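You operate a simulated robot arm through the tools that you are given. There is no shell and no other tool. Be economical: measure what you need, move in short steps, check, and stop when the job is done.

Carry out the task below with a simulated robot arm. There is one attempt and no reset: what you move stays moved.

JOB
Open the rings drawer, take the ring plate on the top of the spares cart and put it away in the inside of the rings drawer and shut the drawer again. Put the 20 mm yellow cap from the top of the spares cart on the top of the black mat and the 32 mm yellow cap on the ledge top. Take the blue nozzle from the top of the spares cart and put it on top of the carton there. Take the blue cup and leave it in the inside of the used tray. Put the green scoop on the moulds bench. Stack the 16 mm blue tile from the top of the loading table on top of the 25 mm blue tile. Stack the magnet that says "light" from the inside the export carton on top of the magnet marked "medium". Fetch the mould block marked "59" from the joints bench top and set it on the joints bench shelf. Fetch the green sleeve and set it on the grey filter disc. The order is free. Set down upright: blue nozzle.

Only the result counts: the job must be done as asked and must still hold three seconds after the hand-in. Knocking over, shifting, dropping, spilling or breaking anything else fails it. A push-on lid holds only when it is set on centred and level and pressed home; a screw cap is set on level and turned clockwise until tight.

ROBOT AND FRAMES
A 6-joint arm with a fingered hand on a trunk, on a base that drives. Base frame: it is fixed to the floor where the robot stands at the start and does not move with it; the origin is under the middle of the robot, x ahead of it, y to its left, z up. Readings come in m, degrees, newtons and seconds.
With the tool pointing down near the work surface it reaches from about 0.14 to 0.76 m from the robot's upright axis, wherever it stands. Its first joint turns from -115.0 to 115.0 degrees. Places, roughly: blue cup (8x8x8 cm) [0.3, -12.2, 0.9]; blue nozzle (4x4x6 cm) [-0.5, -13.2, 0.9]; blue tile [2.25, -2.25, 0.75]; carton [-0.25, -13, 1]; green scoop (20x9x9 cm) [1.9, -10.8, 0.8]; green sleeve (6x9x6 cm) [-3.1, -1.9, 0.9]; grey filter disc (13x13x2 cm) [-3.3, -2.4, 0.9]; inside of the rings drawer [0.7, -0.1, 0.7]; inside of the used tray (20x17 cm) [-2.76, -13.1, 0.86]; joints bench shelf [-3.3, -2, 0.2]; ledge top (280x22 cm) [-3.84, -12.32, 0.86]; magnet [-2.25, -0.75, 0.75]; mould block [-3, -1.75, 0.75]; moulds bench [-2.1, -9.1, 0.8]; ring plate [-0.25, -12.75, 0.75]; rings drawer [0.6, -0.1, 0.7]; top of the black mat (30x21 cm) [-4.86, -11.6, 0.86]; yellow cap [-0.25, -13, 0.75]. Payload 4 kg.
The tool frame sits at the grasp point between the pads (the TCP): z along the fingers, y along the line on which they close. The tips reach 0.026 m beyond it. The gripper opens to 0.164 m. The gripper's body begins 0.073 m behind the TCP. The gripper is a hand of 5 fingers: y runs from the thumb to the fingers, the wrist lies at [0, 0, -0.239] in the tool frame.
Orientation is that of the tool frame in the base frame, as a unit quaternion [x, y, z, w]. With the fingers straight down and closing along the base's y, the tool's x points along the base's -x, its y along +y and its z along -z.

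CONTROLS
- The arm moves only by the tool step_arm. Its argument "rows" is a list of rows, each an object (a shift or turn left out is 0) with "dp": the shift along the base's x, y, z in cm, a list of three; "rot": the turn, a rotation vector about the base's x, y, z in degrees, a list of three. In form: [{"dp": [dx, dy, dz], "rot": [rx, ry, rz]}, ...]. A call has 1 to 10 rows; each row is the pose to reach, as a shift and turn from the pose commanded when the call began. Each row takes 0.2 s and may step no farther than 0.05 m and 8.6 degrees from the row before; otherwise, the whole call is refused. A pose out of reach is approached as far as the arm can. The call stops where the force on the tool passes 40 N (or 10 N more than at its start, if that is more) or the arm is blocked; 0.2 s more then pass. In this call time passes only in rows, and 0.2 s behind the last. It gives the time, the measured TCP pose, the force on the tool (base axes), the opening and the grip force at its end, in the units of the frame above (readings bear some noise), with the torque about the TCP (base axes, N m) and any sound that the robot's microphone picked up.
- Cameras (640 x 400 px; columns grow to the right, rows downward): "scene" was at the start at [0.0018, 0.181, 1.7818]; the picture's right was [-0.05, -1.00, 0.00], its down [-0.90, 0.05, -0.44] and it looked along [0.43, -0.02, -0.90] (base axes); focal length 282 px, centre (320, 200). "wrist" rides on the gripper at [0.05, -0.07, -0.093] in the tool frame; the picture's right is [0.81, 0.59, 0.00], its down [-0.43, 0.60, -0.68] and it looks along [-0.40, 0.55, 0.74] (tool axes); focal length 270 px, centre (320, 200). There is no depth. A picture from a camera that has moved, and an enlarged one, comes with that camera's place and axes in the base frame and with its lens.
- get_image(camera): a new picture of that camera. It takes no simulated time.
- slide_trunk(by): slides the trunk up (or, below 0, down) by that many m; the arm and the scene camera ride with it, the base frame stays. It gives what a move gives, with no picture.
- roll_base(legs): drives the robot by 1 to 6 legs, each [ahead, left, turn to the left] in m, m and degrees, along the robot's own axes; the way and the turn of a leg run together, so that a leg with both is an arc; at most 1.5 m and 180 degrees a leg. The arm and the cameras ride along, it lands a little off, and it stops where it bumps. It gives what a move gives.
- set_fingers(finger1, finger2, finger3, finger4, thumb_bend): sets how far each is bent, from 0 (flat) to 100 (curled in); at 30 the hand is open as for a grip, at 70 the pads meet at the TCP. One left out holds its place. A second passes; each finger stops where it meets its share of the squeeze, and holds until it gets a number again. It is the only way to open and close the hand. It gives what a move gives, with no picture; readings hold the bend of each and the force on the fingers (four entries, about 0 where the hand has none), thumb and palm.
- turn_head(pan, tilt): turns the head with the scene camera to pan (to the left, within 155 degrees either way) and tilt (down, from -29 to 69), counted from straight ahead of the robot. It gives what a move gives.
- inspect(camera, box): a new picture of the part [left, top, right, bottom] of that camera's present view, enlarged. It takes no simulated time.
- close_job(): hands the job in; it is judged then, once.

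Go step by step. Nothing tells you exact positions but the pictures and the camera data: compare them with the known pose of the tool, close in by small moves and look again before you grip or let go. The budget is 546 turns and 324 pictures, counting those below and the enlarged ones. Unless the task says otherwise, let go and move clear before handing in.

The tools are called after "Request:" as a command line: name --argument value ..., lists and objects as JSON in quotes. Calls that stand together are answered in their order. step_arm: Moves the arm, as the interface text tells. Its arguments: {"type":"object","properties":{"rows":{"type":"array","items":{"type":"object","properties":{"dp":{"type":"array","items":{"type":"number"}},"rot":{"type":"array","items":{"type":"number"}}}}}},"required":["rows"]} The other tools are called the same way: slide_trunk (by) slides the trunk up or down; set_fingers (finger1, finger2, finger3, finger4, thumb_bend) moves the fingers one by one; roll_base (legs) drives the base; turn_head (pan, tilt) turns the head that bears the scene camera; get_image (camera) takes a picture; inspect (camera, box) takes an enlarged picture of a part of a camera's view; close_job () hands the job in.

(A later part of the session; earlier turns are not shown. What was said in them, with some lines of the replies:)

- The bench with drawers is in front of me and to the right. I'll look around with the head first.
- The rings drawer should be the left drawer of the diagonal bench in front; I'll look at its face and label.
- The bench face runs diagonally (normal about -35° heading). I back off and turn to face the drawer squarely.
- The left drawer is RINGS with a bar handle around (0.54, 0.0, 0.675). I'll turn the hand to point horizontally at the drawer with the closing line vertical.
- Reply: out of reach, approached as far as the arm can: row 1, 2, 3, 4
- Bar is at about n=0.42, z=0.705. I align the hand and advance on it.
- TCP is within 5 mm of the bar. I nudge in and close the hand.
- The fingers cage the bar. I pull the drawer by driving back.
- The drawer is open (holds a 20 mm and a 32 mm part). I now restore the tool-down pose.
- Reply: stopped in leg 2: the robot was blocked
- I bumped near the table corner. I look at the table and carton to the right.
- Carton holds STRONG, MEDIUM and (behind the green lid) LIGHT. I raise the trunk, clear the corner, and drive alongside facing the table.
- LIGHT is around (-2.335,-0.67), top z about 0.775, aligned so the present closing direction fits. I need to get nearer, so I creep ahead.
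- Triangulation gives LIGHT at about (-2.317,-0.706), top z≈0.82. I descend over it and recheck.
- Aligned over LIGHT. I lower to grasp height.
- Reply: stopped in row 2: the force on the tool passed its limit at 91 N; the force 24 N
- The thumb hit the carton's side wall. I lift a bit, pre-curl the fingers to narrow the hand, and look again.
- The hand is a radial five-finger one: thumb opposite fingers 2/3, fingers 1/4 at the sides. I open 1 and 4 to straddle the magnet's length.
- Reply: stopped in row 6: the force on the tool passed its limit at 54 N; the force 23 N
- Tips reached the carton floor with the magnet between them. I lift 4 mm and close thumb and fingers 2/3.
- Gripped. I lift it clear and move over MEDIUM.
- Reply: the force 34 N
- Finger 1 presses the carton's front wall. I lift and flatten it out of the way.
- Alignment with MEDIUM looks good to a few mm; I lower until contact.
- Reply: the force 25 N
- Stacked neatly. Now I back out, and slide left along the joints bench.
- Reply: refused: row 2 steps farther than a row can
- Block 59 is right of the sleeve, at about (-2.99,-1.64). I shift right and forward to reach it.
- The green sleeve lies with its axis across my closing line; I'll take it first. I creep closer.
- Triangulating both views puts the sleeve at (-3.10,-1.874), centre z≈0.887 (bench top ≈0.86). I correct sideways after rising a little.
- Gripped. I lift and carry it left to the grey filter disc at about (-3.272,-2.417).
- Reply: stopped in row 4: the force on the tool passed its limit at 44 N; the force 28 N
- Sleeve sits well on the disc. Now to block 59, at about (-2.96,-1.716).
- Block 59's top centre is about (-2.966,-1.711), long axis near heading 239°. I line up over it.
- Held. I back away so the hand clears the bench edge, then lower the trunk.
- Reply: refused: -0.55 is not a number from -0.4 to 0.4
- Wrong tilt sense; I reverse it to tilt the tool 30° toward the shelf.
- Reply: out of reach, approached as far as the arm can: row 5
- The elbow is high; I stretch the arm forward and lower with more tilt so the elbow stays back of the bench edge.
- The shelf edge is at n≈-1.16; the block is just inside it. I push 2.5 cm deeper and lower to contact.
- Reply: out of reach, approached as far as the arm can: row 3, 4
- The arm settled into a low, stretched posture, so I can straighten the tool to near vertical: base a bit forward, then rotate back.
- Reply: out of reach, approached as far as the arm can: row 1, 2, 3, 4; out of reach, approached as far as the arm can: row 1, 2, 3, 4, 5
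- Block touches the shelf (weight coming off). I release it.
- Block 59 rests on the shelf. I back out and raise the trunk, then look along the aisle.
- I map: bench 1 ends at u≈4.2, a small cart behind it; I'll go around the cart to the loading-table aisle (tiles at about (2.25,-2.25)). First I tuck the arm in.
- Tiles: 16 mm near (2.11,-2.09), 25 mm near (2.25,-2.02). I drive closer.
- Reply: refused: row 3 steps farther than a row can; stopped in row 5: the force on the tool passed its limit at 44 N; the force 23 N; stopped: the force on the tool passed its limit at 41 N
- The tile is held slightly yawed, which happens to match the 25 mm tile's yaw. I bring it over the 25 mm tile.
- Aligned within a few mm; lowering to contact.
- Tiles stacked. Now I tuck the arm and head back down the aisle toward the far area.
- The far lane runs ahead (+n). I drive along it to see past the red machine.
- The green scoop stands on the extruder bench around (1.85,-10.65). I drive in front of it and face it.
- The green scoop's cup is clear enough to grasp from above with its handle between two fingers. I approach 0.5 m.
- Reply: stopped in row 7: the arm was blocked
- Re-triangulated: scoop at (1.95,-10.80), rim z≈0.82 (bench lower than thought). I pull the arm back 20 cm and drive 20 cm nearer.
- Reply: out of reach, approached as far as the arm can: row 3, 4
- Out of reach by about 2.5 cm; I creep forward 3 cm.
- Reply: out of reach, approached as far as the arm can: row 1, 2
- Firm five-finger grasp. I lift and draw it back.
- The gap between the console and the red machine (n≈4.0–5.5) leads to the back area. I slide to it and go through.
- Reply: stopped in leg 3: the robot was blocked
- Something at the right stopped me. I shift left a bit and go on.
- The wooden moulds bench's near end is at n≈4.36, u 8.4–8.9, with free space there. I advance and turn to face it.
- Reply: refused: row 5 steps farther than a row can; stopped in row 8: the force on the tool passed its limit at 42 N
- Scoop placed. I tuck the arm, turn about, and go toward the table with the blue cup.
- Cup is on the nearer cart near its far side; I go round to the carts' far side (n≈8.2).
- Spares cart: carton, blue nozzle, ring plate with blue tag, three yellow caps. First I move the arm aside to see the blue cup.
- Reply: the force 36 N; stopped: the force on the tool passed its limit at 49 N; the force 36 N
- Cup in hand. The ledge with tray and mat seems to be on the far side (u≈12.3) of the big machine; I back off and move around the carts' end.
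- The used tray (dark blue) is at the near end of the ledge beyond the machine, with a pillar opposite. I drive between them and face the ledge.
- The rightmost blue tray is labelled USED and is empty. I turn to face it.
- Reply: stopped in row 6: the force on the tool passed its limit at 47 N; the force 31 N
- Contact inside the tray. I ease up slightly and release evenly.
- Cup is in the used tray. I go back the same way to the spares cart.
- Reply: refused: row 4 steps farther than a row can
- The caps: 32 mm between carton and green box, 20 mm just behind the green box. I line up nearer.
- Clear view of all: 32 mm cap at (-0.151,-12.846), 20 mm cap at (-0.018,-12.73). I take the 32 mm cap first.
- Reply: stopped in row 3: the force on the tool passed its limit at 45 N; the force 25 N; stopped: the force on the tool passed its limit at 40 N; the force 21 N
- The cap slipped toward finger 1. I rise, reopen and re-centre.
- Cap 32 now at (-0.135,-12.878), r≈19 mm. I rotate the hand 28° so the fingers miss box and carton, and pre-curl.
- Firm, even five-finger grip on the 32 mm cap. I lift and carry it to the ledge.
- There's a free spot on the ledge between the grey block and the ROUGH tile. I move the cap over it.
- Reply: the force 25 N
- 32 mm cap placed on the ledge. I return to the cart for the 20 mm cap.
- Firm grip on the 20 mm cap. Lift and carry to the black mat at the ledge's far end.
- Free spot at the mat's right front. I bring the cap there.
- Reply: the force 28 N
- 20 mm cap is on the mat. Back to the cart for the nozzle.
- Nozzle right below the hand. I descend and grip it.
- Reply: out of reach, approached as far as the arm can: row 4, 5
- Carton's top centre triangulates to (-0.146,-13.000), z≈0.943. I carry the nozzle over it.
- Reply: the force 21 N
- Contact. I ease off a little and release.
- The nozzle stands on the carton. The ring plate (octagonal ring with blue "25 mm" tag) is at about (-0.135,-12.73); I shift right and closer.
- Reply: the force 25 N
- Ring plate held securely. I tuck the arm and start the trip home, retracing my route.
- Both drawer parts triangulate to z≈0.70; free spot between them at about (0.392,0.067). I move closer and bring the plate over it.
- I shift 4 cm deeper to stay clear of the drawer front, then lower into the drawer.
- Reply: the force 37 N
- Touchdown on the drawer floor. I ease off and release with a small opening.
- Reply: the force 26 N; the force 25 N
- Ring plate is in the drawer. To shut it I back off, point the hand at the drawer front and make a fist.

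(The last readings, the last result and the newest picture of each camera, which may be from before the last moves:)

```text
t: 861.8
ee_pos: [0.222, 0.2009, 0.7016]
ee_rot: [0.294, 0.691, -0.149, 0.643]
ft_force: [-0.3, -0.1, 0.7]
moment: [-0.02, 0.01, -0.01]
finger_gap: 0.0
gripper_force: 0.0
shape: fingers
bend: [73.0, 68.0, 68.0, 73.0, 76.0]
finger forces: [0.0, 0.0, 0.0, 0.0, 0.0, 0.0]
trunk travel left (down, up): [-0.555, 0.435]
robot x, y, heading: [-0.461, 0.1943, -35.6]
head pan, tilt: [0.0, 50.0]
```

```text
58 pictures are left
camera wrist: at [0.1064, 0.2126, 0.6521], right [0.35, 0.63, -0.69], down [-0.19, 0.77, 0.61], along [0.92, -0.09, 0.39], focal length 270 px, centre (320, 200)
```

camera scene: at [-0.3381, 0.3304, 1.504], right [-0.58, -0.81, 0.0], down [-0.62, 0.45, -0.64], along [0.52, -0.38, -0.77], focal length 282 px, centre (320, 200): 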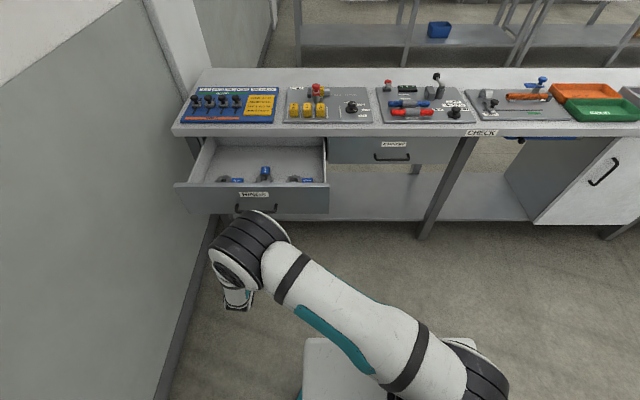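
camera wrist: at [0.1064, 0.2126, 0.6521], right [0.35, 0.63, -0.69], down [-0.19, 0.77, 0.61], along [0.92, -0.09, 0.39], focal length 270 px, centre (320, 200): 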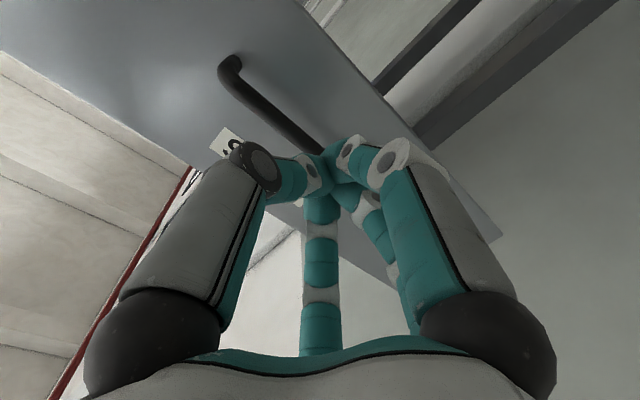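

Request:
roll_base --legs '[[0.15, 0, 0]]'

Request:
get_image --camera "scene"

```text
t: 863.2
ee_pos: [0.3422, 0.1169, 0.7019]
ee_rot: [0.296, 0.691, -0.15, 0.643]
ft_force: [0.2, -0.3, 0.5]
moment: [-0.01, 0.01, -0.03]
finger_gap: 0.0
gripper_force: 0.2
shape: fingers
bend: [73.0, 67.0, 73.0, 75.0, 78.0]
finger forces: [0.1, 0.0, 0.0, 0.0, 0.0, 0.0]
trunk travel left (down, up): [-0.555, 0.435]
robot x, y, heading: [-0.3428, 0.1062, -35.8]
head pan, tilt: [0.0, 50.0]
```

```text
57 pictures are left
camera scene: at [-0.2195, 0.2451, 1.504], right [-0.58, -0.81, 0.0], down [-0.62, 0.45, -0.64], along [0.52, -0.38, -0.77], focal length 282 px, centre (320, 200)
```

scene: 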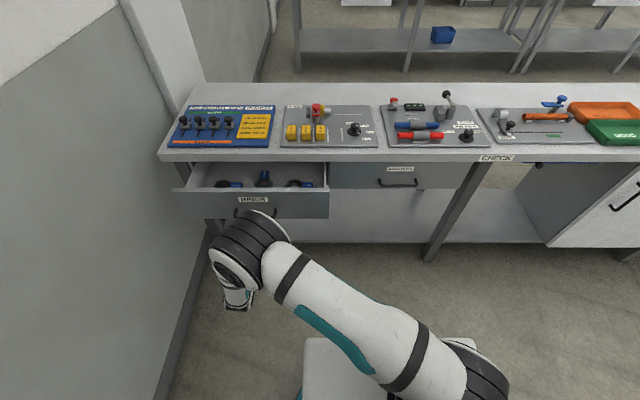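

The drawer is closing smoothly; I keep pushing.

Request:
roll_base --legs '[[0.13, 0, 0]]'

Request:
roll_base --legs '[[0.07, 0, 0]]'

Request:
get_image --camera "scene"

```text
t: 864.5
ee_pos: [0.4454, 0.0399, 0.7028]
ee_rot: [0.295, 0.691, -0.149, 0.643]
ft_force: [0.8, 0.6, 0.9]
moment: [0.01, -0.04, 0.0]
finger_gap: 0.0
gripper_force: 0.1
shape: fingers
bend: [73.0, 67.0, 75.0, 77.0, 79.0]
finger forces: [0.1, 0.0, 0.0, 0.0, 0.0, 0.0]
trunk travel left (down, up): [-0.555, 0.435]
robot x, y, heading: [-0.2379, 0.032, -35.8]
head pan, tilt: [0.0, 50.0]
```

```text
t: 865.5
ee_pos: [0.4859, 0.0129, 0.7008]
ee_rot: [0.292, 0.693, -0.148, 0.642]
ft_force: [-0.4, 0.1, -0.1]
moment: [-0.03, 0.01, 0.03]
finger_gap: 0.0
gripper_force: 0.0
shape: fingers
bend: [75.0, 67.0, 84.0, 85.0, 83.0]
finger forces: [0.0, 0.0, 0.0, 0.0, 0.0, 0.0]
trunk travel left (down, up): [-0.555, 0.435]
robot x, y, heading: [-0.1929, -0.0002, -35.7]
head pan, tilt: [0.0, 50.0]
stopped in leg 1: the force on the tool passed its limit at 55 N (the readings are from after the stop); the commanded pose is now the measured one
```

```text
56 pictures are left
camera scene: at [-0.073, 0.1396, 1.5041], right [-0.58, -0.81, 0.0], down [-0.62, 0.45, -0.64], along [0.52, -0.38, -0.77], focal length 282 px, centre (320, 200)
```

scene: 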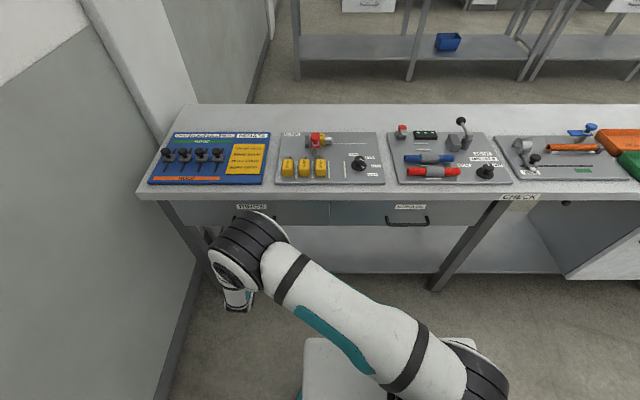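

Request:
roll_base --legs '[[-0.35, 0, 0]]'

Request:
inspect --camera "scene" --box '[180, 90, 460, 250]'

```text
t: 867.7
ee_pos: [0.2011, 0.2139, 0.7002]
ee_rot: [0.296, 0.692, -0.15, 0.641]
ft_force: [-0.2, -0.2, 0.1]
moment: [-0.01, -0.05, -0.02]
finger_gap: 0.0
gripper_force: 0.0
shape: fingers
bend: [75.0, 67.0, 84.0, 85.0, 83.0]
finger forces: [0.0, 0.0, 0.0, 0.1, 0.1, 0.0]
trunk travel left (down, up): [-0.555, 0.435]
robot x, y, heading: [-0.4797, 0.2064, -36.0]
head pan, tilt: [0.0, 50.0]
```

```text
2.29 times, centred on (320, 170) of scene
camera zoom: at [-0.3562, 0.3444, 1.5041], right [-0.59, -0.81, 0.0], down [-0.62, 0.45, -0.64], along [0.52, -0.38, -0.77], focal length 645 px, centre (320, 269)
```

zoom: 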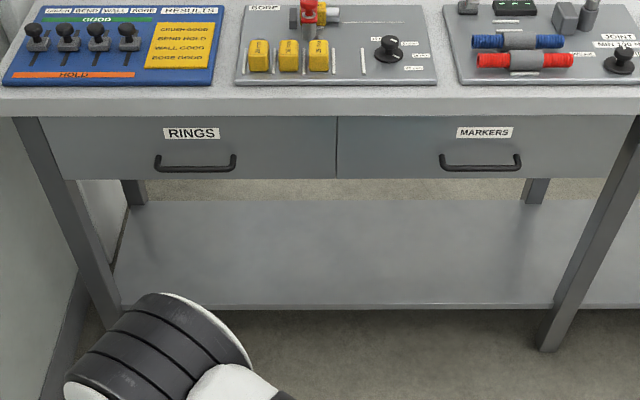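

The drawer is flush with its neighbour and every item has been set in its place with the hand clear. I hand the job in.

Request:
close_job

```text
The job is handed in.
```

I finished all ten placements, let go and backed clear before handing in. No result has come back yet. I checked each placement on camera as I made it.

- **Rings drawer:** opened, the ring plate put inside between the two rings already there, and shut flush with the drawer next to it.
- **Yellow caps:** the 20 mm cap is on the black mat. The 32 mm cap is on the ledge top; it slipped on the first grip and slid a few centimetres on the cart before I picked it up.
- **Blue nozzle:** standing upright on the carton.
- **Blue cup:** in the used tray.
- **Green scoop:** on the moulds bench.
- **Blue tiles:** the 16 mm is stacked on the 25 mm.
- **Magnets:** "light" is stacked on "medium" inside the export carton.
- **Mould block 59:** on the joints bench shelf.
- **Green sleeve:** lying on the grey filter disc.

**Bumps and contact:** the base bumped the grey table corner near the start, and was stopped once near the red machine. The thumb and then a finger pressed hard on the export carton's walls during the magnet stack. A finger and the thumb also pressed lightly on the items beside the 32 mm cap on the ledge. I saw nothing out of place afterwards in the pictures of the carton and the ledge. I took no close picture of the table corner or the red machine.
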